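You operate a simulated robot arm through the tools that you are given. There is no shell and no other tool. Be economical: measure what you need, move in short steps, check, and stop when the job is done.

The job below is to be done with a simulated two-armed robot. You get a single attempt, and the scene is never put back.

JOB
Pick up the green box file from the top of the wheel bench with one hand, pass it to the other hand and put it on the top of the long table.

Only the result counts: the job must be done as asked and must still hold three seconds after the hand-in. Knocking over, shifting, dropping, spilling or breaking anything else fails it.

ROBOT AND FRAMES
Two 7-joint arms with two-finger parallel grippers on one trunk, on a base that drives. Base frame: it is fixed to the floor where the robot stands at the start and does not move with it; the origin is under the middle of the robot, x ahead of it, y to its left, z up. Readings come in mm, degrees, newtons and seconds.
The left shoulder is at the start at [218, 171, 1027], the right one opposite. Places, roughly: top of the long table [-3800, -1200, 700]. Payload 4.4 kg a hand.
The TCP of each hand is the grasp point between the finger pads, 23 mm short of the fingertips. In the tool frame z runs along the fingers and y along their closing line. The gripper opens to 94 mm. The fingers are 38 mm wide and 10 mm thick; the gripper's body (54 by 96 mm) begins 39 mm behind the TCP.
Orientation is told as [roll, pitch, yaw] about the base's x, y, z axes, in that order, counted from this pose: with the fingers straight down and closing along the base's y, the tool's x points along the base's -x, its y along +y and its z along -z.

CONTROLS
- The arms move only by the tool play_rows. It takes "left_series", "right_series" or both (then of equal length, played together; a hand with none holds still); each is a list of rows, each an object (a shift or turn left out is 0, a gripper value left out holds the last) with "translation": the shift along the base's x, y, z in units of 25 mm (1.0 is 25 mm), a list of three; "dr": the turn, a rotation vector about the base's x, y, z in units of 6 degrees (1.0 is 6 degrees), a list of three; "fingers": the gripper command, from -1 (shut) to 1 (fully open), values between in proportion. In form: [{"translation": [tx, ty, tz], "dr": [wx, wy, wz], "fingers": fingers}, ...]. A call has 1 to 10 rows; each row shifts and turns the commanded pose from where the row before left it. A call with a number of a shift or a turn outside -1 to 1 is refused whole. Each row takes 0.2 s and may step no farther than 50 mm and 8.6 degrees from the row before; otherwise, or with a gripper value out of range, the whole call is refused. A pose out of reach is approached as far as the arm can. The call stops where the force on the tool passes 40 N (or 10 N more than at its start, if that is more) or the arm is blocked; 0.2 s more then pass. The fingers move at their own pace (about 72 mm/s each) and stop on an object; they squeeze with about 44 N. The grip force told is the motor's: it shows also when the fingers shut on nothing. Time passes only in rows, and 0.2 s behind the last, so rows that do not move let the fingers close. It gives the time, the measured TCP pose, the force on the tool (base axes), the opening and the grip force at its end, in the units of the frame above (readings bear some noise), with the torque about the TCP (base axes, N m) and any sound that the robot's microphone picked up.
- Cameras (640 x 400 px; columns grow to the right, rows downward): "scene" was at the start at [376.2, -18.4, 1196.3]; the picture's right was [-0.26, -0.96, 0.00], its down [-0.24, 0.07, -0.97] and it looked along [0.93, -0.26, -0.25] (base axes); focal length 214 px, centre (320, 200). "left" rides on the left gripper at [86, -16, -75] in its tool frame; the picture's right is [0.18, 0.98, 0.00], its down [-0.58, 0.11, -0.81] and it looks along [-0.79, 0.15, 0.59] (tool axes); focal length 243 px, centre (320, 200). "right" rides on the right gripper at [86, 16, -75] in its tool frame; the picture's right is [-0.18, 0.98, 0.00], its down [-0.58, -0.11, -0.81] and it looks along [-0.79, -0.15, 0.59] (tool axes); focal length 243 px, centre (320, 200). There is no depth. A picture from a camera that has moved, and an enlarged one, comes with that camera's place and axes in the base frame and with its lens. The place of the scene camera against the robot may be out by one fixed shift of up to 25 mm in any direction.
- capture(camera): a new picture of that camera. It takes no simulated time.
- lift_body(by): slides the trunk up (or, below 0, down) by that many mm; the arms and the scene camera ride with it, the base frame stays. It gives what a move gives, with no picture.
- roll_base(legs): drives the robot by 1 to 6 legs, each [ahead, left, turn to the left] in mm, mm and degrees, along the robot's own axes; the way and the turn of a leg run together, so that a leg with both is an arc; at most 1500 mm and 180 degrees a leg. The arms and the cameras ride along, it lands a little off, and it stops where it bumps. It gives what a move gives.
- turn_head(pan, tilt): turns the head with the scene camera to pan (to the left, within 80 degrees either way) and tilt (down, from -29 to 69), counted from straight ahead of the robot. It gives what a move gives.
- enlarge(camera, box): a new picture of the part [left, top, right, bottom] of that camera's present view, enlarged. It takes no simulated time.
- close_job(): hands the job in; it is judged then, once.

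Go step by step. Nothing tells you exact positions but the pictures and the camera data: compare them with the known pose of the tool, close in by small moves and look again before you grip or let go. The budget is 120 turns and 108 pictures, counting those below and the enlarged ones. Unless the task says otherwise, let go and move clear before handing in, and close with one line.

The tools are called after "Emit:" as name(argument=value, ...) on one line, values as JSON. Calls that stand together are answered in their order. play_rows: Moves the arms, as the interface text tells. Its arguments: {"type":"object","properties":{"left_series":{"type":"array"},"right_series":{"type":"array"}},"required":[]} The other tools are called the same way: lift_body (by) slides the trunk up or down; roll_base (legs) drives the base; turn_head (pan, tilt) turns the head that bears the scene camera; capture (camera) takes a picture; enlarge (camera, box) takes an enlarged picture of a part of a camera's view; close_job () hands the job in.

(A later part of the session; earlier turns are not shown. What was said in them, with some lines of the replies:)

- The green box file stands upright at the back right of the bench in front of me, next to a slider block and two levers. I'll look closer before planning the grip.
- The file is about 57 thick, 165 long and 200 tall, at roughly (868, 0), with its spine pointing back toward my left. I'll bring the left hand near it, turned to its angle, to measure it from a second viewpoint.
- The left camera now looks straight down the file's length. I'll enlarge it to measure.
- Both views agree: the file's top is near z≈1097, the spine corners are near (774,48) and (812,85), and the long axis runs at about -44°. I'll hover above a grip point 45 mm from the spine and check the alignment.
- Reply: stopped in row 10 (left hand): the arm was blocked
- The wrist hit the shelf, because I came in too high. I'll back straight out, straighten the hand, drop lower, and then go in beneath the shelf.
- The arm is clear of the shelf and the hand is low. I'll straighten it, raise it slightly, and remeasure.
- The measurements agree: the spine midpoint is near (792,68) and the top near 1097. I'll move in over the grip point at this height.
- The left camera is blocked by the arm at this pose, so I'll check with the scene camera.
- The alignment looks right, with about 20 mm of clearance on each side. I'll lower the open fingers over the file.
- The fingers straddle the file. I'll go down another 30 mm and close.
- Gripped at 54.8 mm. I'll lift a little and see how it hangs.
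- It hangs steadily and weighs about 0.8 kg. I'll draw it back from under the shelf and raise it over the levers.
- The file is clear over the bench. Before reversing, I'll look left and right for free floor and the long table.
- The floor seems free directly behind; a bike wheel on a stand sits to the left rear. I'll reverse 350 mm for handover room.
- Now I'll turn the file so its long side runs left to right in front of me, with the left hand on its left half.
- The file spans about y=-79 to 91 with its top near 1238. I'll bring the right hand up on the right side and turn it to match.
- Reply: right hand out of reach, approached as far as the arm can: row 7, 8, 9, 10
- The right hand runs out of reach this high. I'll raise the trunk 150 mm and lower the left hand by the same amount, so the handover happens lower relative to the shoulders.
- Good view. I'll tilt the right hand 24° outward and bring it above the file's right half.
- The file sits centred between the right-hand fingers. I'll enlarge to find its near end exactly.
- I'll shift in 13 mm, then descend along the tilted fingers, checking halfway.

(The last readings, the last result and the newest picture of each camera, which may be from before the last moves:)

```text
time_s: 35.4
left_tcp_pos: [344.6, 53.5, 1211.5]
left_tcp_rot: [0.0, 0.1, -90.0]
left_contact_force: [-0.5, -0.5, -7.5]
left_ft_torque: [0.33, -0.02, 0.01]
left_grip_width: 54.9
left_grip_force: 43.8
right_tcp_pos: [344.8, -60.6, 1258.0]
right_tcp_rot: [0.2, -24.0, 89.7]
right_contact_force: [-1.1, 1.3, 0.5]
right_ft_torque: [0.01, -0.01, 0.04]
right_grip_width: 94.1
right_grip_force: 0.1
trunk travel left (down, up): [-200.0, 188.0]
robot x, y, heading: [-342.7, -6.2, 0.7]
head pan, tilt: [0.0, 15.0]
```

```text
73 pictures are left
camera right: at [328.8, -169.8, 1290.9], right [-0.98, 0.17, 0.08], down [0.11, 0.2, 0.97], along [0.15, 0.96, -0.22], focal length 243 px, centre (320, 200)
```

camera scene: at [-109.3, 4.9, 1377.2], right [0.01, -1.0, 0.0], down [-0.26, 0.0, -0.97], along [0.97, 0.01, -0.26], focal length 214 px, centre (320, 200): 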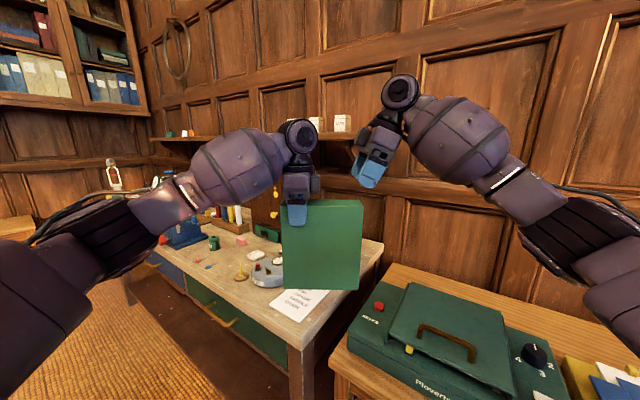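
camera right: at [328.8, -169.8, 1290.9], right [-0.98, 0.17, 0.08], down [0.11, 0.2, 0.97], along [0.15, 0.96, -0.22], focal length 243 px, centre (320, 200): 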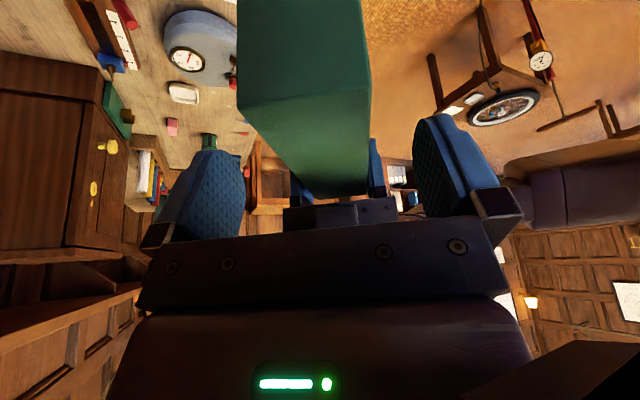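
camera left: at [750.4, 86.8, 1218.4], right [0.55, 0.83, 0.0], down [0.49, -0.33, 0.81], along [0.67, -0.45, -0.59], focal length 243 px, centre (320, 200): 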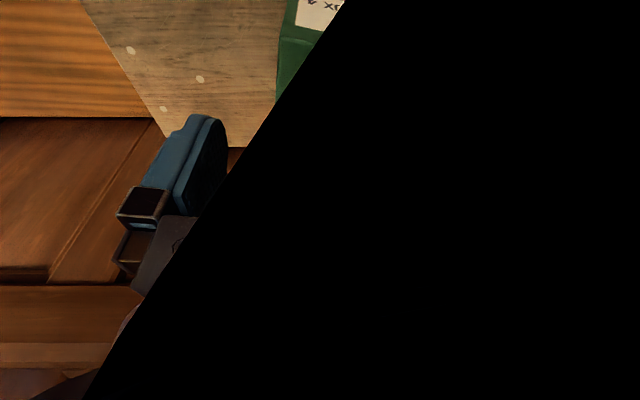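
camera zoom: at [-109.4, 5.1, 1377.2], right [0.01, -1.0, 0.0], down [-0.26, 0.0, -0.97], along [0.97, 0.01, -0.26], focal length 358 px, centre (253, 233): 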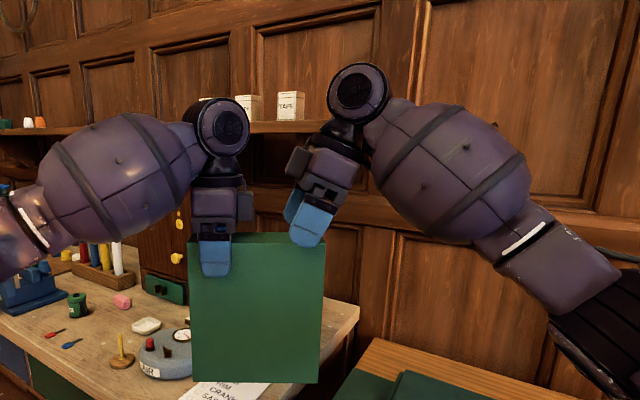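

The clearance between the hands is adequate. I'll finish the descent and then close.

Emit:
play_rows(right_series=[{"translation": [0, 0.18, -0.54], "fingers": 1}, {"translation": [0, 0.16, -0.54]}, {"translation": [0, 0.14, -0.5]}, {"translation": [0, 0, 0]}])

Emit:
enlarge(camera="scene", box=[260, 60, 460, 300])

```text
time_s: 36.4
left_tcp_pos: [346.0, 53.1, 1210.8]
left_tcp_rot: [0.0, 0.1, -90.0]
left_contact_force: [0.9, -0.4, -7.1]
left_ft_torque: [0.37, 0.0, 0.03]
left_grip_width: 54.7
left_grip_force: 44.3
right_tcp_pos: [344.5, -47.3, 1218.7]
right_tcp_rot: [0.1, -24.0, 89.7]
right_contact_force: [-0.4, -0.3, 0.9]
right_ft_torque: [0.03, -0.02, 0.02]
right_grip_width: 94.2
right_grip_force: 0.1
trunk travel left (down, up): [-200.0, 188.0]
robot x, y, heading: [-344.3, -2.9, 0.8]
head pan, tilt: [0.0, 15.0]
```

```text
1.67 times, centred on (360, 180) of scene
camera zoom: at [-109.4, 5.1, 1377.2], right [0.01, -1.0, 0.0], down [-0.26, 0.0, -0.97], along [0.97, 0.01, -0.26], focal length 358 px, centre (253, 233)
```

zoom: 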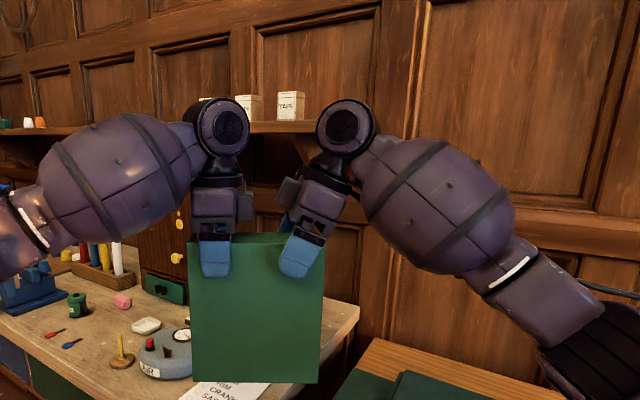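

The right fingers are well over the file, so I'll close the right hand.

Emit:
play_rows(right_series=[{"fingers": -1}, {"fingers": -1}, {"fingers": -1}, {"fingers": -1}, {"fingers": -1}])

```text
time_s: 37.6
left_tcp_pos: [345.1, 53.3, 1209.6]
left_tcp_rot: [0.0, 0.1, -90.1]
left_contact_force: [-5.8, 2.4, -5.2]
left_ft_torque: [0.15, 0.21, -1.17]
left_grip_width: 54.9
left_grip_force: 43.8
right_tcp_pos: [344.9, -48.5, 1218.6]
right_tcp_rot: [0.0, -23.9, 89.6]
right_contact_force: [6.0, -3.7, -0.3]
right_ft_torque: [0.11, -0.27, 0.6]
right_grip_width: 54.7
right_grip_force: 43.7
trunk travel left (down, up): [-200.0, 188.0]
robot x, y, heading: [-345.1, -1.7, 0.8]
head pan, tilt: [0.0, 15.0]
```

Both hands hold it, each showing a 54.8 mm opening. Now I'll open the left hand and withdraw it straight up.

Emit:
play_rows(left_series=[{"fingers": 0.2}, {"fingers": 1}, {"fingers": 1}, {"fingers": 1}])

Emit:
play_rows(left_series=[{"translation": [0, 0.05, 0.6], "fingers": 1}, {"translation": [0, 0.1, 0.6]}, {"translation": [0, 0.2, 0.6]}, {"translation": [0, 0.2, 0.6]}, {"translation": [0, 0.4, 0.6]}, {"translation": [0, 0.8, 0]}, {"translation": [0, 0.8, 0]}, {"translation": [0, 0.8, 0]}, {"translation": [0, 0, 0]}])

Emit:
capture(camera="scene")

```text
time_s: 38.6
left_tcp_pos: [345.9, 53.7, 1209.3]
left_tcp_rot: [0.0, 0.2, -89.9]
left_contact_force: [-0.7, -0.4, -0.5]
left_ft_torque: [-0.01, -0.01, 0.0]
left_grip_width: 94.2
left_grip_force: 0.1
right_tcp_pos: [345.1, -48.6, 1218.2]
right_tcp_rot: [0.1, -23.9, 89.6]
right_contact_force: [-0.2, 0.6, 0.0]
right_ft_torque: [-0.37, 0.02, -0.02]
right_grip_width: 54.8
right_grip_force: 43.6
trunk travel left (down, up): [-200.0, 188.0]
robot x, y, heading: [-345.2, -3.6, 0.9]
head pan, tilt: [0.0, 15.0]
```

```text
time_s: 40.6
left_tcp_pos: [347.0, 135.9, 1285.9]
left_tcp_rot: [0.0, 0.1, -90.0]
left_contact_force: [-0.6, 0.4, 0.3]
left_ft_torque: [0.03, -0.01, 0.03]
left_grip_width: 93.6
left_grip_force: 0.0
right_tcp_pos: [345.2, -48.2, 1219.8]
right_tcp_rot: [0.1, -23.9, 89.7]
right_contact_force: [-0.3, -0.1, -0.4]
right_ft_torque: [-0.35, -0.01, -0.03]
right_grip_width: 54.8
right_grip_force: 44.4
trunk travel left (down, up): [-200.0, 188.0]
robot x, y, heading: [-344.6, -4.3, 0.9]
head pan, tilt: [0.0, 15.0]
```

```text
71 pictures are left
camera scene: at [-109.0, 4.6, 1377.1], right [0.01, -1.0, 0.0], down [-0.26, 0.0, -0.97], along [0.97, 0.01, -0.26], focal length 214 px, centre (320, 200)
```

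scene: 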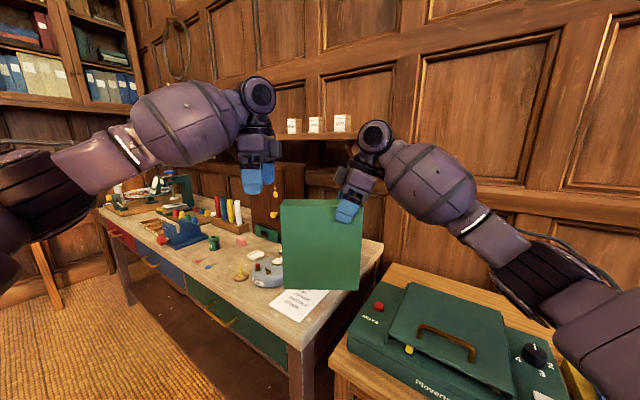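

The right hand now holds the file alone. I'll draw both arms in for travel.

Emit:
play_rows(left_series=[{"translation": [-0.7, 0.2, 0]}, {"translation": [-0.7, 0.2, 0]}, {"translation": [-0.7, 0.2, 0]}, {"translation": [-0.7, 0.2, -0.3]}, {"translation": [-0.7, 0.2, -0.3]}, {"translation": [-0.7, 0.2, -0.3]}, {"translation": [-0.7, 0.2, -0.3]}, {"translation": [-0.7, 0.2, 0]}, {"translation": [-0.7, 0.2, 0]}, {"translation": [0, 0, 0]}], right_series=[{"translation": [-0.6, 0, 0], "fingers": -1}, {"translation": [-0.6, 0, 0]}, {"translation": [-0.6, 0, 0]}, {"translation": [-0.6, 0, 0]}, {"translation": [-0.6, 0, 0]}, {"translation": [-0.6, 0, 0]}, {"translation": [-0.6, 0, 0]}, {"translation": [-0.6, 0, 0]}, {"translation": [-0.6, 0, 0]}, {"translation": [0, 0, 0]}])

Emit:
turn_head(pan=-75, tilt=20)

Emit:
capture(camera="scene")

Emit:
turn_head(pan=75, tilt=20)

Emit:
capture(camera="scene")

```text
time_s: 42.8
left_tcp_pos: [188.6, 181.6, 1255.7]
left_tcp_rot: [0.0, 0.1, -90.1]
left_contact_force: [0.1, 0.3, 0.8]
left_ft_torque: [-0.01, 0.01, 0.03]
left_grip_width: 94.1
left_grip_force: 0.1
right_tcp_pos: [209.9, -47.6, 1219.3]
right_tcp_rot: [0.1, -23.8, 89.7]
right_contact_force: [-0.1, -0.3, 0.3]
right_ft_torque: [-0.35, -0.02, -0.01]
right_grip_width: 55.1
right_grip_force: 43.6
trunk travel left (down, up): [-200.0, 188.0]
robot x, y, heading: [-340.6, -5.8, 0.8]
head pan, tilt: [0.0, 15.0]
```

```text
time_s: 44.3
left_tcp_pos: [186.9, 180.7, 1256.2]
left_tcp_rot: [-0.1, 0.1, -90.0]
left_contact_force: [-0.3, 0.1, -0.3]
left_ft_torque: [-0.01, -0.01, 0.01]
left_grip_width: 93.9
left_grip_force: 0.0
right_tcp_pos: [208.9, -47.6, 1217.8]
right_tcp_rot: [0.2, -23.9, 89.6]
right_contact_force: [0.0, -0.5, 0.6]
right_ft_torque: [-0.36, 0.0, 0.0]
right_grip_width: 55.0
right_grip_force: 44.3
trunk travel left (down, up): [-200.0, 188.0]
robot x, y, heading: [-341.2, -6.8, 0.8]
head pan, tilt: [-75.0, 20.0]
```

```text
70 pictures are left
camera scene: at [-177.2, -85.8, 1369.0], right [-0.96, -0.27, 0.0], down [-0.09, 0.33, -0.94], along [0.26, -0.9, -0.34], focal length 214 px, centre (320, 200)
```

scene: 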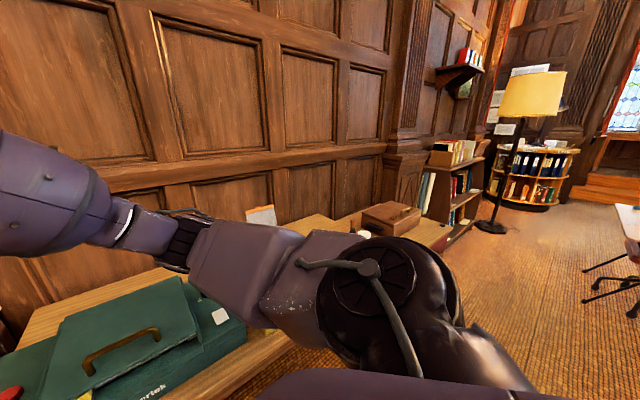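

```text
time_s: 46.6
left_tcp_pos: [187.9, 181.6, 1256.2]
left_tcp_rot: [0.1, 0.1, -90.1]
left_contact_force: [-0.2, -0.3, -0.2]
left_ft_torque: [0.01, 0.03, -0.01]
left_grip_width: 93.8
left_grip_force: 0.0
right_tcp_pos: [210.8, -48.1, 1218.9]
right_tcp_rot: [0.1, -23.9, 89.6]
right_contact_force: [0.0, 0.3, 0.0]
right_ft_torque: [-0.35, -0.04, 0.0]
right_grip_width: 54.4
right_grip_force: 44.6
trunk travel left (down, up): [-200.0, 188.0]
robot x, y, heading: [-342.6, -5.3, 0.7]
head pan, tilt: [75.0, 20.0]
```

```text
69 pictures are left
camera scene: at [-179.8, 94.1, 1369.0], right [0.97, -0.25, 0.0], down [-0.08, -0.33, -0.94], along [0.23, 0.91, -0.34], focal length 214 px, centre (320, 200)
```

scene: 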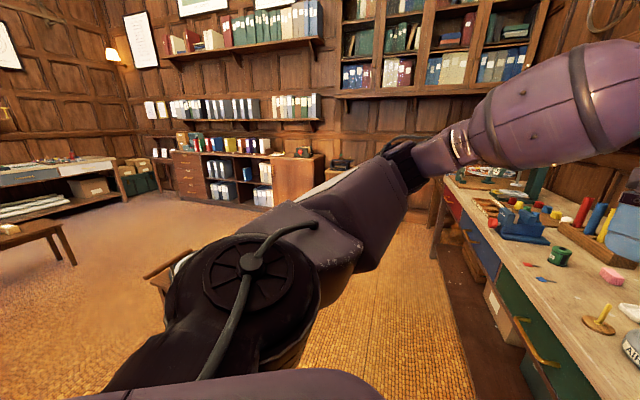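

There's clear floor to the right rear. I'll turn right 90° in place, then look ahead.

Emit:
roll_base(legs=[[-150, 0, 0], [0, 0, -90]])

Emit:
turn_head(pan=-60, tilt=15)

Emit:
capture(camera="scene")

```text
time_s: 51.8
left_tcp_pos: [-307.8, -537.9, 1255.6]
left_tcp_rot: [0.0, 0.1, 180.0]
left_contact_force: [-0.2, -0.4, 0.3]
left_ft_torque: [0.04, 0.01, -0.01]
left_grip_width: 94.4
left_grip_force: 0.0
right_tcp_pos: [-537.7, -560.6, 1218.7]
right_tcp_rot: [0.1, -24.0, -0.3]
right_contact_force: [-0.7, 0.1, -7.3]
right_ft_torque: [0.0, 0.34, 0.0]
right_grip_width: 54.9
right_grip_force: 44.0
trunk travel left (down, up): [-200.0, 188.0]
robot x, y, heading: [-494.8, -6.9, -89.6]
head pan, tilt: [75.0, 20.0]
```

```text
time_s: 54.0
left_tcp_pos: [-308.0, -537.9, 1256.0]
left_tcp_rot: [0.0, 0.0, 180.0]
left_contact_force: [0.0, 1.0, -0.3]
left_ft_torque: [0.02, 0.0, 0.0]
left_grip_width: 93.7
left_grip_force: 0.1
right_tcp_pos: [-537.4, -561.2, 1218.3]
right_tcp_rot: [0.1, -24.0, -0.2]
right_contact_force: [0.0, 0.0, -6.9]
right_ft_torque: [0.02, 0.36, -0.01]
right_grip_width: 54.9
right_grip_force: 43.5
trunk travel left (down, up): [-200.0, 188.0]
robot x, y, heading: [-497.4, -6.0, -89.0]
head pan, tilt: [-60.0, 15.0]
```

```text
68 pictures are left
camera scene: at [-560.7, -177.5, 1377.2], right [-0.51, 0.86, 0.0], down [0.22, 0.13, -0.97], along [-0.83, -0.49, -0.26], focal length 214 px, centre (320, 200)
```

scene: 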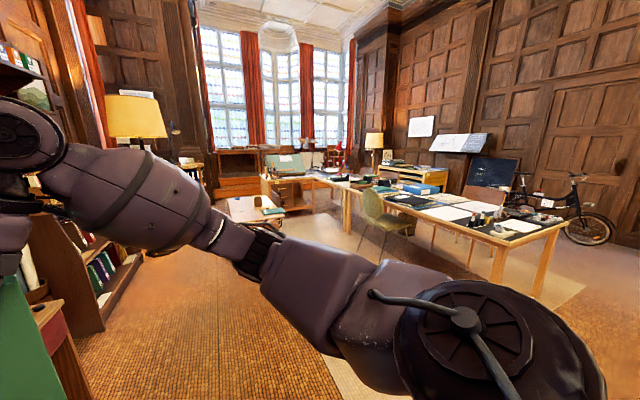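

The long table runs away toward the window, with its near end around (-2400..-3100, 200..800). I'll turn to face it and get a closer look before driving over.

Emit:
roll_base(legs=[[0, 0, -90]])

Emit:
turn_head(pan=0, tilt=15)

Emit:
capture(camera="scene")

```text
time_s: 58.2
left_tcp_pos: [-1025.0, -194.5, 1256.3]
left_tcp_rot: [-0.1, 0.1, 90.3]
left_contact_force: [0.0, 0.0, 0.1]
left_ft_torque: [-0.05, -0.02, -0.02]
left_grip_width: 94.1
left_grip_force: 0.1
right_tcp_pos: [-1047.7, 34.8, 1219.1]
right_tcp_rot: [0.1, -23.9, -90.0]
right_contact_force: [-0.2, 0.0, -7.9]
right_ft_torque: [0.37, -0.03, 0.0]
right_grip_width: 54.8
right_grip_force: 43.8
trunk travel left (down, up): [-200.0, 188.0]
robot x, y, heading: [-491.6, -11.4, -178.8]
head pan, tilt: [-60.0, 15.0]
```

```text
time_s: 59.5
left_tcp_pos: [-1024.6, -193.7, 1255.3]
left_tcp_rot: [-0.1, 0.1, 90.2]
left_contact_force: [0.2, 0.9, -0.3]
left_ft_torque: [0.02, 0.0, 0.02]
left_grip_width: 94.0
left_grip_force: 0.1
right_tcp_pos: [-1047.8, 34.8, 1218.4]
right_tcp_rot: [0.1, -23.9, -90.0]
right_contact_force: [-0.4, -0.3, -7.0]
right_ft_torque: [0.34, 0.0, 0.03]
right_grip_width: 54.8
right_grip_force: 44.2
trunk travel left (down, up): [-200.0, 188.0]
robot x, y, heading: [-494.1, -2.5, -178.9]
head pan, tilt: [0.0, 15.0]
```

```text
67 pictures are left
camera scene: at [-705.3, -3.8, 1377.2], right [-0.02, 1.0, 0.0], down [0.26, 0.0, -0.97], along [-0.97, -0.02, -0.26], focal length 214 px, centre (320, 200)
```

scene: 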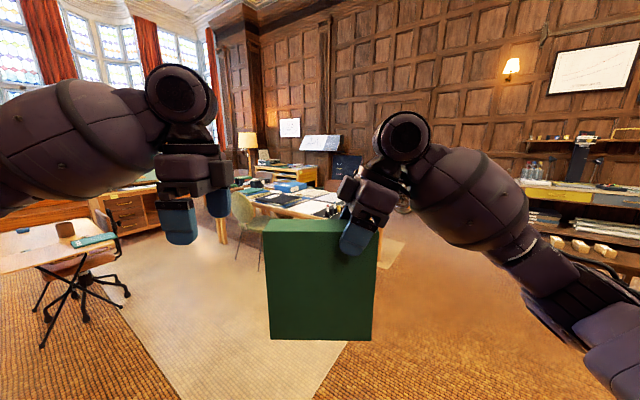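

The floor ahead is clear. I'll drive forward 900 mm and look at the table end again.

Emit:
roll_base(legs=[[900, 0, 0]])

Emit:
turn_head(pan=0, tilt=22)

Emit:
capture(camera="scene")

```text
time_s: 64.2
left_tcp_pos: [-1931.1, -208.7, 1256.2]
left_tcp_rot: [0.0, 0.1, 90.2]
left_contact_force: [-0.4, 0.2, 0.7]
left_ft_torque: [-0.01, -0.02, 0.01]
left_grip_width: 94.0
left_grip_force: 0.1
right_tcp_pos: [-1954.3, 19.8, 1219.2]
right_tcp_rot: [0.1, -23.9, -90.1]
right_contact_force: [0.3, 0.4, -8.1]
right_ft_torque: [0.36, 0.0, 0.03]
right_grip_width: 54.9
right_grip_force: 44.2
trunk travel left (down, up): [-200.0, 188.0]
robot x, y, heading: [-1400.2, -26.2, -179.2]
head pan, tilt: [0.0, 15.0]
```

```text
time_s: 64.9
left_tcp_pos: [-1930.3, -208.8, 1256.4]
left_tcp_rot: [-0.1, 0.2, 90.1]
left_contact_force: [0.2, 0.1, 0.2]
left_ft_torque: [-0.02, -0.01, 0.0]
left_grip_width: 94.1
left_grip_force: 0.0
right_tcp_pos: [-1953.3, 20.6, 1218.8]
right_tcp_rot: [0.1, -23.9, -90.1]
right_contact_force: [0.0, -0.1, -7.4]
right_ft_torque: [0.35, -0.01, 0.0]
right_grip_width: 54.8
right_grip_force: 44.1
trunk travel left (down, up): [-200.0, 188.0]
robot x, y, heading: [-1399.3, -24.2, -179.3]
head pan, tilt: [0.0, 22.0]
```

```text
66 pictures are left
camera scene: at [-1610.0, -19.0, 1365.8], right [-0.02, 1.0, 0.0], down [0.37, 0.01, -0.93], along [-0.93, -0.02, -0.37], focal length 214 px, centre (320, 200)
```

scene: 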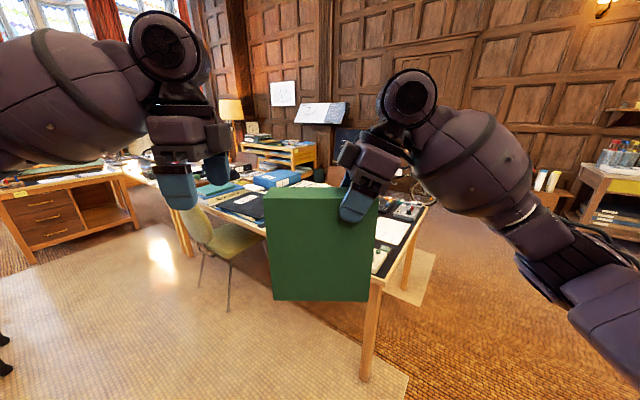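

The near corner of the long table is about (-2365, 230). I'll move beside its near long side, turn to face it, and look at the free area there.

Emit:
roll_base(legs=[[480, 165, 0], [0, 0, -37]])

Emit:
turn_head(pan=0, tilt=25)

Emit:
capture(camera="scene")

Emit:
capture(camera="left")

```text
time_s: 69.7
left_tcp_pos: [-2413.2, -18.2, 1254.5]
left_tcp_rot: [0.0, 0.2, 52.7]
left_contact_force: [0.3, 0.0, 0.6]
left_ft_torque: [0.0, 0.0, 0.03]
left_grip_width: 94.2
left_grip_force: 0.1
right_tcp_pos: [-2291.9, 177.2, 1218.3]
right_tcp_rot: [0.1, -23.9, -127.3]
right_contact_force: [0.4, -0.6, -6.8]
right_ft_torque: [0.3, -0.24, 0.0]
right_grip_width: 54.9
right_grip_force: 44.0
trunk travel left (down, up): [-200.0, 188.0]
robot x, y, heading: [-1878.0, -194.5, 143.7]
head pan, tilt: [0.0, 22.0]
```

```text
time_s: 70.3
left_tcp_pos: [-2413.8, -20.0, 1255.9]
left_tcp_rot: [0.0, 0.1, 52.8]
left_contact_force: [0.4, 1.1, 0.7]
left_ft_torque: [0.01, 0.0, 0.0]
left_grip_width: 94.2
left_grip_force: 0.1
right_tcp_pos: [-2291.2, 177.0, 1219.2]
right_tcp_rot: [0.1, -23.9, -127.5]
right_contact_force: [-0.1, -0.8, -7.4]
right_ft_torque: [0.3, -0.21, 0.02]
right_grip_width: 54.9
right_grip_force: 43.8
trunk travel left (down, up): [-200.0, 188.0]
robot x, y, heading: [-1873.1, -189.7, 143.7]
head pan, tilt: [0.0, 25.0]
```

```text
65 pictures are left
camera scene: at [-2043.8, -54.8, 1360.9], right [0.59, 0.8, 0.0], down [0.34, -0.25, -0.91], along [-0.73, 0.54, -0.42], focal length 214 px, centre (320, 200)
```

scene: 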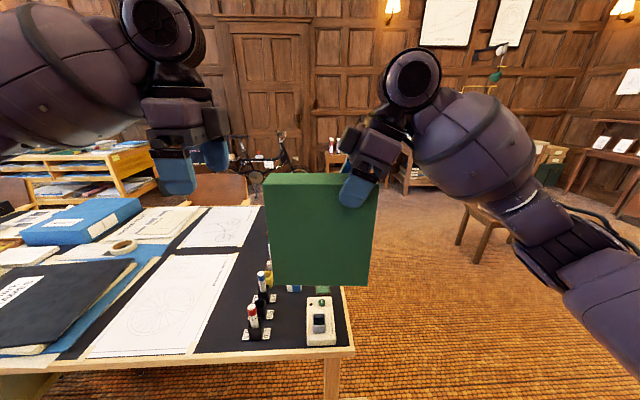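

```text
64 pictures are left
camera left: at [-2452.3, -96.9, 1330.3], right [-0.89, 0.45, 0.0], down [0.27, 0.53, 0.81], along [0.36, 0.72, -0.59], focal length 243 px, centre (320, 200)
```

left: 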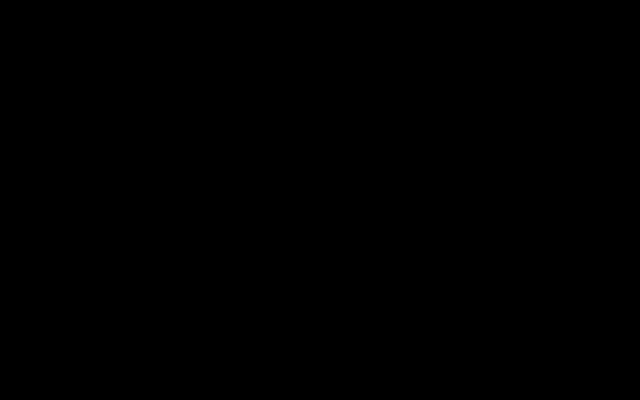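

The table end has a black mat with drawings, stamps and a hole punch. The file hides part of it, so I'll turn the body left while panning the head right to see behind it.

Emit:
roll_base(legs=[[0, 0, 35]])

Emit:
turn_head(pan=-40, tilt=28)

Emit:
capture(camera="scene")

```text
time_s: 72.4
left_tcp_pos: [-2414.9, -362.0, 1255.7]
left_tcp_rot: [0.0, 0.0, 88.1]
left_contact_force: [0.1, -0.3, 0.1]
left_ft_torque: [0.03, 0.02, 0.02]
left_grip_width: 94.0
left_grip_force: 0.0
right_tcp_pos: [-2429.6, -130.1, 1218.2]
right_tcp_rot: [0.1, -23.8, -92.1]
right_contact_force: [0.2, -1.2, -7.2]
right_ft_torque: [0.36, -0.03, 0.0]
right_grip_width: 54.9
right_grip_force: 44.0
trunk travel left (down, up): [-200.0, 188.0]
robot x, y, heading: [-1872.0, -193.7, 179.0]
head pan, tilt: [0.0, 25.0]
```

```text
time_s: 73.4
left_tcp_pos: [-2415.4, -360.9, 1254.5]
left_tcp_rot: [0.0, 0.1, 88.1]
left_contact_force: [0.3, -0.2, 0.1]
left_ft_torque: [0.01, 0.01, 0.01]
left_grip_width: 93.9
left_grip_force: 0.0
right_tcp_pos: [-2430.5, -130.9, 1218.4]
right_tcp_rot: [0.2, -23.9, -92.0]
right_contact_force: [0.6, -0.5, -7.9]
right_ft_torque: [0.38, 0.0, -0.01]
right_grip_width: 54.8
right_grip_force: 44.0
trunk travel left (down, up): [-200.0, 188.0]
robot x, y, heading: [-1877.5, -195.7, 179.0]
head pan, tilt: [-40.0, 28.0]
```

```text
63 pictures are left
camera scene: at [-2063.7, -124.0, 1356.1], right [0.66, 0.75, 0.0], down [0.35, -0.31, -0.88], along [-0.67, 0.58, -0.47], focal length 214 px, centre (320, 200)
```

scene: 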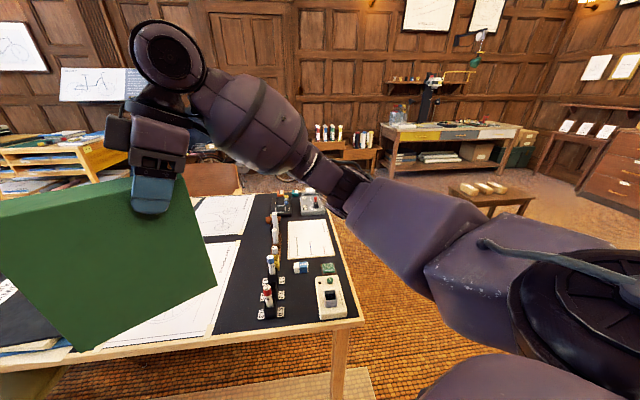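

Emit:
enlarge(camera="scene", box=[180, 180, 380, 360])

```text
2.22 times, centred on (280, 270) of scene
camera zoom: at [-2063.7, -124.0, 1356.1], right [0.66, 0.75, 0.0], down [0.35, -0.31, -0.88], along [-0.67, 0.58, -0.47], focal length 477 px, centre (409, 44)
```

zoom: 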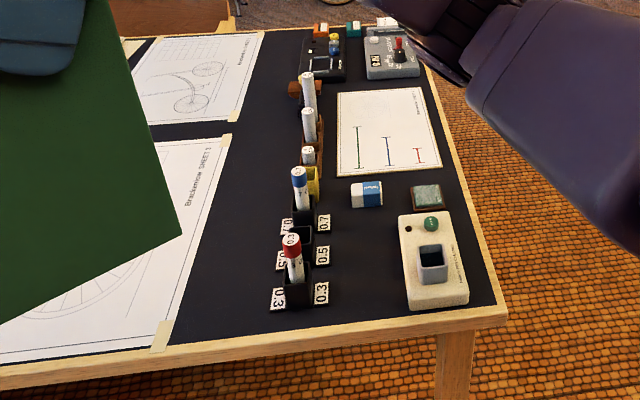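

There's a free black strip about 117 mm wide between the drawings and the pen holders, running across the table. The 55 mm thick file fits there lengthwise, so I'll drive to face along the strip.

Emit:
roll_base(legs=[[313, 252, 0], [0, 0, -33]])

Emit:
turn_head(pan=0, tilt=35)

Emit:
capture(camera="scene")

```text
time_s: 77.8
left_tcp_pos: [-2740.3, -285.6, 1256.1]
left_tcp_rot: [-0.1, 0.1, 55.1]
left_contact_force: [0.8, -0.2, -0.7]
left_ft_torque: [0.02, 0.01, -0.04]
left_grip_width: 94.1
left_grip_force: 0.2
right_tcp_pos: [-2626.9, -84.7, 1218.9]
right_tcp_rot: [0.1, -23.8, -125.3]
right_contact_force: [0.2, -0.2, -7.2]
right_ft_torque: [0.28, -0.22, 0.0]
right_grip_width: 55.0
right_grip_force: 44.2
trunk travel left (down, up): [-200.0, 188.0]
robot x, y, heading: [-2198.8, -439.6, 145.8]
head pan, tilt: [-40.0, 28.0]
```

```text
time_s: 78.9
left_tcp_pos: [-2740.3, -286.1, 1255.0]
left_tcp_rot: [0.0, 0.0, 55.1]
left_contact_force: [-0.1, 0.1, -0.5]
left_ft_torque: [-0.02, -0.04, 0.01]
left_grip_width: 93.9
left_grip_force: 0.0
right_tcp_pos: [-2626.9, -86.5, 1219.0]
right_tcp_rot: [0.0, -24.0, -125.3]
right_contact_force: [-0.9, -0.3, -8.3]
right_ft_torque: [0.28, -0.23, -0.03]
right_grip_width: 54.7
right_grip_force: 44.0
trunk travel left (down, up): [-200.0, 188.0]
robot x, y, heading: [-2197.4, -437.2, 145.6]
head pan, tilt: [0.0, 35.0]
```

```text
61 pictures are left
camera scene: at [-2366.9, -309.7, 1345.2], right [0.56, 0.83, 0.0], down [0.47, -0.32, -0.82], along [-0.68, 0.46, -0.57], focal length 214 px, centre (320, 200)
```

scene: 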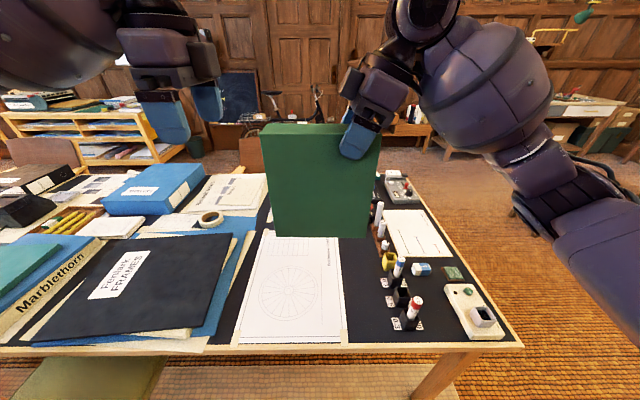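

The strip is clearly visible, right of the drawing and left of the pens. I'll turn the file 89° clockwise so it points along the strip, keeping it high.

Emit:
play_rows(right_series=[{"dr": [0, 0, -0.98], "fingers": -1}, {"dr": [0, 0, -0.98]}, {"dr": [0, 0, -0.98]}, {"dr": [0, 0, -0.98]}, {"dr": [0, 0, -0.98]}, {"dr": [0, 0, -0.98]}, {"translation": [0, 0.3, 0], "dr": [0, 0, -0.98]}, {"translation": [0, 0.3, 0], "dr": [0, 0, -0.98]}, {"translation": [0, 0.3, 0], "dr": [0, 0, -0.98]}, {"translation": [0, 0.3, 0], "dr": [0, 0, -0.98]}])

Emit:
play_rows(right_series=[{"translation": [0, 0.4, 0], "dr": [0, 0, -1]}, {"translation": [0, 0.5, 0], "dr": [0, 0, -1]}, {"translation": [0, 0.5, 0], "dr": [0, 0, -1]}, {"translation": [0, 0.5, 0], "dr": [0, 0, -1]}, {"translation": [-0.1, 0.5, 0], "dr": [0, 0, -1]}, {"translation": [-0.1, 0.4, 0]}, {"translation": [0, 0, 0]}])

Emit:
capture(camera="scene")

```text
time_s: 81.1
left_tcp_pos: [-2740.5, -286.1, 1256.0]
left_tcp_rot: [0.0, 0.1, 55.0]
left_contact_force: [-0.7, 0.0, 0.0]
left_ft_torque: [0.01, 0.04, 0.02]
left_grip_width: 94.0
left_grip_force: 0.0
right_tcp_pos: [-2627.8, -54.8, 1217.8]
right_tcp_rot: [0.1, -23.9, 175.7]
right_contact_force: [0.3, -0.2, -7.4]
right_ft_torque: [-0.02, -0.37, 0.01]
right_grip_width: 54.8
right_grip_force: 44.3
trunk travel left (down, up): [-200.0, 188.0]
robot x, y, heading: [-2197.6, -438.4, 145.8]
head pan, tilt: [0.0, 35.0]
```

```text
time_s: 82.7
left_tcp_pos: [-2741.0, -286.7, 1255.8]
left_tcp_rot: [0.0, 0.0, 55.1]
left_contact_force: [0.2, 0.5, -0.1]
left_ft_torque: [-0.04, 0.01, -0.04]
left_grip_width: 93.9
left_grip_force: 0.1
right_tcp_pos: [-2631.3, 15.3, 1218.2]
right_tcp_rot: [0.1, -23.8, 145.8]
right_contact_force: [-0.4, -0.6, -7.8]
right_ft_torque: [-0.17, -0.31, 0.0]
right_grip_width: 55.0
right_grip_force: 44.2
trunk travel left (down, up): [-200.0, 188.0]
robot x, y, heading: [-2198.2, -442.4, 145.8]
head pan, tilt: [0.0, 35.0]
```

```text
60 pictures are left
camera scene: at [-2367.0, -309.9, 1345.2], right [0.56, 0.83, 0.0], down [0.47, -0.32, -0.82], along [-0.68, 0.46, -0.57], focal length 214 px, centre (320, 200)
```

scene: 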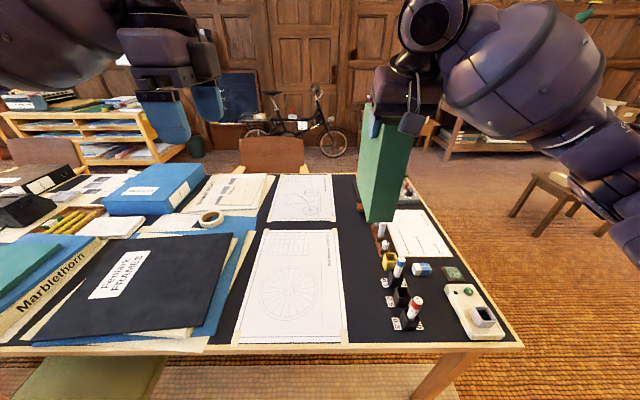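

The file is now parallel to the strip. I'll enlarge to recompute the strip position from here.

Emit:
enlarge(camera="scene", box=[300, 170, 480, 360])

Emit:
capture(camera="right")

```text
2.11 times, centred on (390, 265) of scene
camera zoom: at [-2367.0, -309.9, 1345.2], right [0.56, 0.83, 0.0], down [0.47, -0.32, -0.82], along [-0.68, 0.46, -0.57], focal length 452 px, centre (173, 63)
```

zoom: 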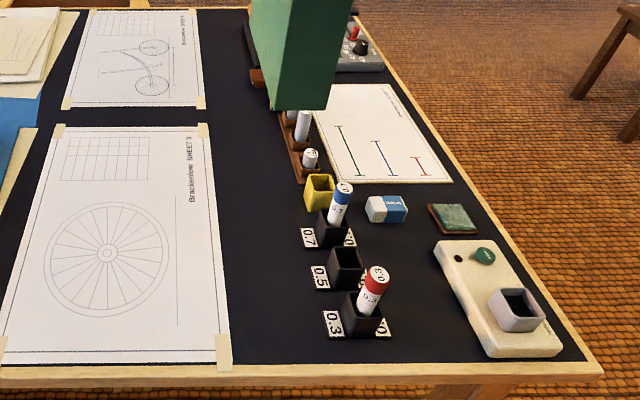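

```text
58 pictures are left
camera right: at [-2549.6, -59.7, 1250.9], right [-0.69, -0.72, 0.08], down [-0.11, 0.21, 0.97], along [-0.72, 0.66, -0.22], focal length 243 px, centre (320, 200)
```

right: 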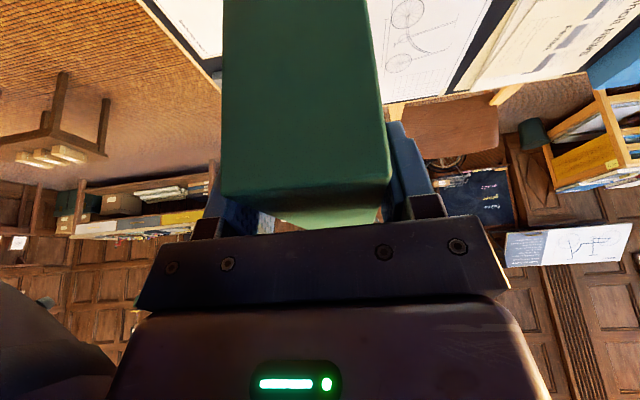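

The file is about 8 mm left of the strip's centre. I'll nudge it right, then lower the trunk 200 mm and look again.

Emit:
play_rows(right_series=[{"translation": [0.18, 0.26, 0], "fingers": -1}, {"translation": [0, 0, 0]}])

Emit:
lift_body(by=-200)

Emit:
turn_head(pan=-10, tilt=40)

Emit:
capture(camera="scene")

```text
time_s: 83.3
left_tcp_pos: [-2740.9, -286.1, 1255.5]
left_tcp_rot: [0.0, 0.2, 55.0]
left_contact_force: [-0.4, -0.2, 0.4]
left_ft_torque: [0.02, -0.01, 0.01]
left_grip_width: 94.0
left_grip_force: 0.0
right_tcp_pos: [-2627.0, 22.0, 1218.5]
right_tcp_rot: [0.1, -23.9, 146.0]
right_contact_force: [0.0, 0.0, -7.0]
right_ft_torque: [-0.24, -0.29, 0.02]
right_grip_width: 54.6
right_grip_force: 44.1
trunk travel left (down, up): [-200.0, 188.0]
robot x, y, heading: [-2201.8, -440.9, 145.6]
head pan, tilt: [0.0, 35.0]
```

```text
time_s: 85.5
left_tcp_pos: [-2739.8, -287.5, 1056.6]
left_tcp_rot: [0.1, 0.2, 55.0]
left_contact_force: [-0.2, -0.3, -0.1]
left_ft_torque: [-0.03, -0.01, -0.05]
left_grip_width: 94.2
left_grip_force: 0.1
right_tcp_pos: [-2627.0, 20.3, 1019.7]
right_tcp_rot: [0.1, -23.8, 146.0]
right_contact_force: [0.6, -0.8, -6.8]
right_ft_torque: [-0.21, -0.33, -0.03]
right_grip_width: 55.0
right_grip_force: 44.0
trunk travel left (down, up): [0.0, 388.0]
robot x, y, heading: [-2198.9, -435.4, 145.8]
head pan, tilt: [0.0, 35.0]
```

```text
time_s: 86.2
left_tcp_pos: [-2740.9, -286.9, 1055.0]
left_tcp_rot: [0.0, 0.2, 55.0]
left_contact_force: [0.1, 0.3, 1.4]
left_ft_torque: [0.0, -0.02, -0.02]
left_grip_width: 94.0
left_grip_force: 0.0
right_tcp_pos: [-2627.5, 20.6, 1017.7]
right_tcp_rot: [0.0, -23.8, 146.1]
right_contact_force: [-0.6, -0.3, -8.3]
right_ft_torque: [-0.2, -0.34, 0.02]
right_grip_width: 54.8
right_grip_force: 44.0
trunk travel left (down, up): [0.0, 388.0]
robot x, y, heading: [-2199.1, -441.5, 145.6]
head pan, tilt: [-10.0, 40.0]
```

```text
57 pictures are left
camera scene: at [-2501.7, -200.2, 1098.0], right [0.7, 0.72, 0.0], down [0.46, -0.45, -0.77], along [-0.55, 0.53, -0.64], focal length 214 px, centre (320, 200)
```

scene: 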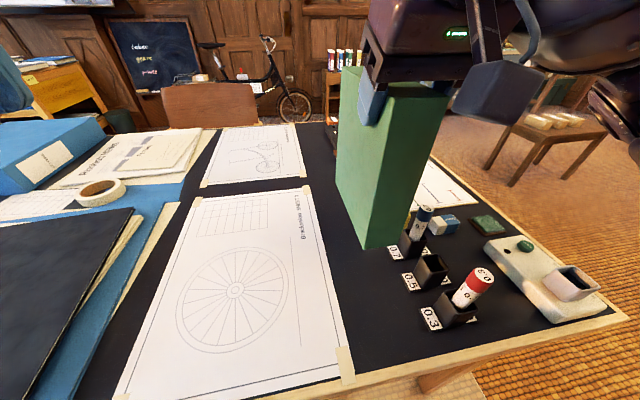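

The file appears centred over the strip. I'll lower it 110 mm and check again.

Emit:
play_rows(right_series=[{"translation": [0, 0, -0.7], "fingers": -1}, {"translation": [0, 0, -0.7]}, {"translation": [0, 0, -0.7]}, {"translation": [0, 0, -0.7]}, {"translation": [0, 0, -0.7]}, {"translation": [0, 0, -0.7]}, {"translation": [0, 0, 0]}])

Emit:
enlarge(camera="scene", box=[260, 60, 500, 380])

```text
time_s: 87.5
left_tcp_pos: [-2737.5, -287.3, 1058.0]
left_tcp_rot: [0.3, 0.1, 54.9]
left_contact_force: [0.2, -0.9, 0.4]
left_ft_torque: [0.01, 0.02, -0.03]
left_grip_width: 94.2
left_grip_force: 0.1
right_tcp_pos: [-2627.4, 21.3, 933.3]
right_tcp_rot: [0.6, -25.5, 145.5]
right_contact_force: [7.8, -4.0, 31.8]
right_ft_torque: [0.43, -1.66, 0.22]
right_grip_width: 54.7
right_grip_force: 44.3
trunk travel left (down, up): [0.0, 388.0]
robot x, y, heading: [-2196.9, -436.6, 145.7]
head pan, tilt: [-10.0, 40.0]
stopped in row 6 (right hand): the force on the tool passed its limit at 52 N (the readings are from after the stop); the commanded pose is now the measured one
```

```text
1.25 times, centred on (380, 220) of scene
camera zoom: at [-2499.1, -202.4, 1099.9], right [0.7, 0.72, 0.0], down [0.46, -0.45, -0.77], along [-0.55, 0.54, -0.64], focal length 268 px, centre (245, 175)
```

zoom: 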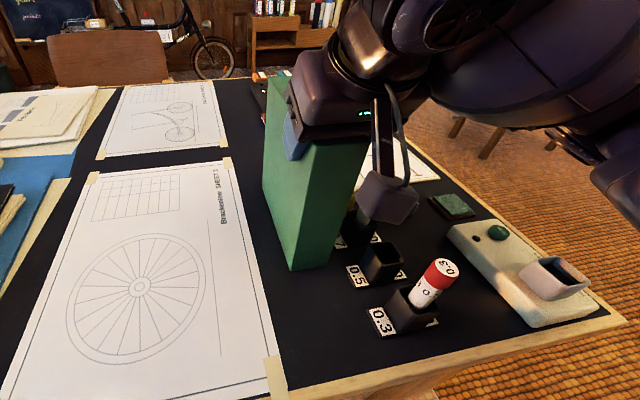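

The file touched down with the TCP at about 933. Re-triangulating the labels puts the tabletop at z≈765, so this is the table itself. I'll ease off a little, restore the tilt, and look closely at the bottom.

Emit:
play_rows(right_series=[{"translation": [0, 0, 0.3], "fingers": -1}, {"translation": [0, 0, 0]}])

Emit:
enlarge(camera="scene", box=[330, 180, 460, 320])

```text
time_s: 88.1
left_tcp_pos: [-2741.5, -285.8, 1055.9]
left_tcp_rot: [0.0, 0.0, 55.0]
left_contact_force: [0.0, -0.3, 0.6]
left_ft_torque: [-0.02, -0.02, 0.02]
left_grip_width: 94.1
left_grip_force: 0.1
right_tcp_pos: [-2629.5, 22.5, 934.5]
right_tcp_rot: [0.4, -24.7, 145.5]
right_contact_force: [1.7, -2.2, 0.4]
right_ft_torque: [0.02, 0.12, 0.15]
right_grip_width: 54.8
right_grip_force: 43.8
trunk travel left (down, up): [0.0, 388.0]
robot x, y, heading: [-2199.4, -438.6, 146.2]
head pan, tilt: [-10.0, 40.0]
```

```text
2.86 times, centred on (395, 250) of scene
camera zoom: at [-2501.6, -200.6, 1098.0], right [0.7, 0.72, 0.0], down [0.46, -0.45, -0.77], along [-0.55, 0.53, -0.64], focal length 613 px, centre (106, 57)
```

zoom: 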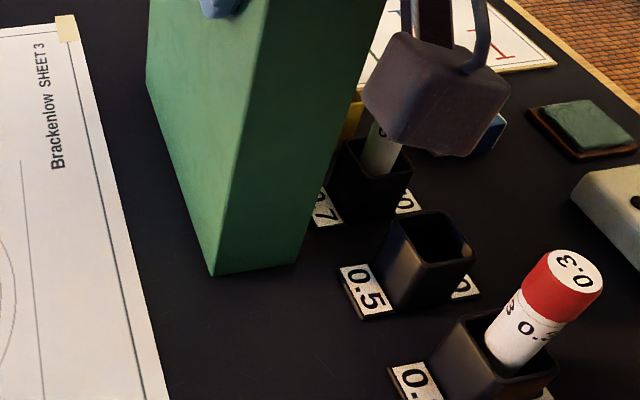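

The file stands squarely on the table with clear gaps to the labels and the drawing, and the hand no longer carries its weight. I'll open gently.

Emit:
play_rows(right_series=[{"fingers": 0.3}, {"fingers": 0.3}, {"fingers": 0.65}, {"fingers": 0.65}, {"fingers": 0.65}])

Emit:
capture(camera="scene")

```text
time_s: 89.3
left_tcp_pos: [-2741.1, -286.4, 1055.3]
left_tcp_rot: [0.1, 0.1, 55.0]
left_contact_force: [-0.3, -0.3, 0.1]
left_ft_torque: [0.01, -0.02, 0.01]
left_grip_width: 94.1
left_grip_force: 0.1
right_tcp_pos: [-2628.9, 23.6, 936.6]
right_tcp_rot: [0.5, -24.9, 145.4]
right_contact_force: [0.4, 0.2, -0.1]
right_ft_torque: [0.04, -0.01, 0.03]
right_grip_width: 77.5
right_grip_force: 0.1
trunk travel left (down, up): [0.0, 388.0]
robot x, y, heading: [-2201.2, -435.3, 145.9]
head pan, tilt: [-10.0, 40.0]
```

```text
54 pictures are left
camera scene: at [-2501.4, -200.5, 1098.2], right [0.7, 0.72, 0.0], down [0.46, -0.45, -0.77], along [-0.55, 0.53, -0.64], focal length 214 px, centre (320, 200)
```

scene: 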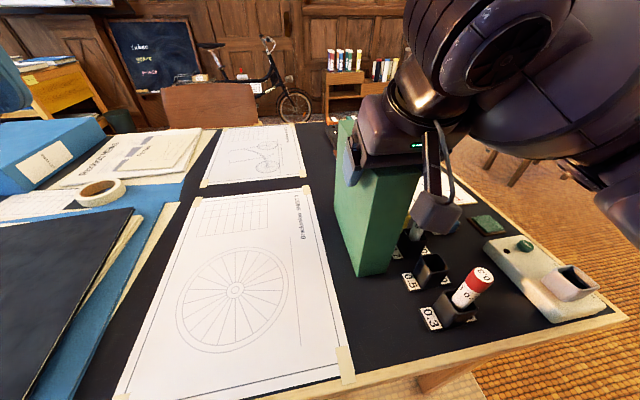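

Released, and the file stands upright. I'll withdraw the hand straight along its tilted axis.

Emit:
play_rows(right_series=[{"translation": [0.1, -0.07, 0.3], "fingers": 0.65}, {"translation": [0.14, -0.1, 0.4]}, {"translation": [0.17, -0.11, 0.5]}, {"translation": [0.2, -0.14, 0.6]}, {"translation": [0.2, -0.14, 0.6]}, {"translation": [0.2, -0.14, 0.7]}, {"translation": [0.2, -0.14, 0.7]}, {"translation": [0.2, -0.14, 0.7]}, {"translation": [0, 0, 0]}])

Emit:
capture(camera="scene")

```text
time_s: 91.3
left_tcp_pos: [-2739.4, -285.8, 1056.6]
left_tcp_rot: [0.0, 0.1, 54.9]
left_contact_force: [-0.1, 0.3, 0.0]
left_ft_torque: [-0.01, 0.02, -0.05]
left_grip_width: 93.9
left_grip_force: 0.1
right_tcp_pos: [-2594.9, -2.4, 1048.1]
right_tcp_rot: [0.4, -24.8, 145.4]
right_contact_force: [0.1, -0.5, -0.3]
right_ft_torque: [0.02, 0.01, 0.01]
right_grip_width: 77.7
right_grip_force: 0.2
trunk travel left (down, up): [0.0, 388.0]
robot x, y, heading: [-2200.3, -436.8, 145.7]
head pan, tilt: [-10.0, 40.0]
```

```text
53 pictures are left
camera scene: at [-2501.6, -200.3, 1098.1], right [0.7, 0.72, 0.0], down [0.46, -0.45, -0.77], along [-0.55, 0.53, -0.64], focal length 214 px, centre (320, 200)
```

scene: 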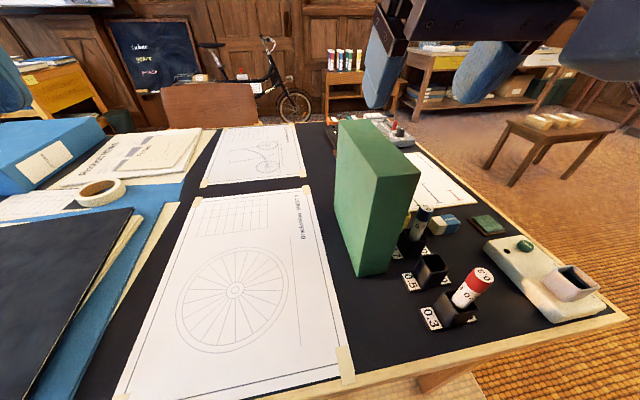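

The file stands upright and alone on the long table, the pens and sheets are undisturbed, and both hands are clear. I'm handing in.

Emit:
close_job()

```text
The job is handed in.
```

The green box file was picked up from the wheel bench with the left hand, passed to the right hand, and set upright on the long table. On the first approach the left wrist bumped the shelf above the bench, and I saw nothing there move or fall.
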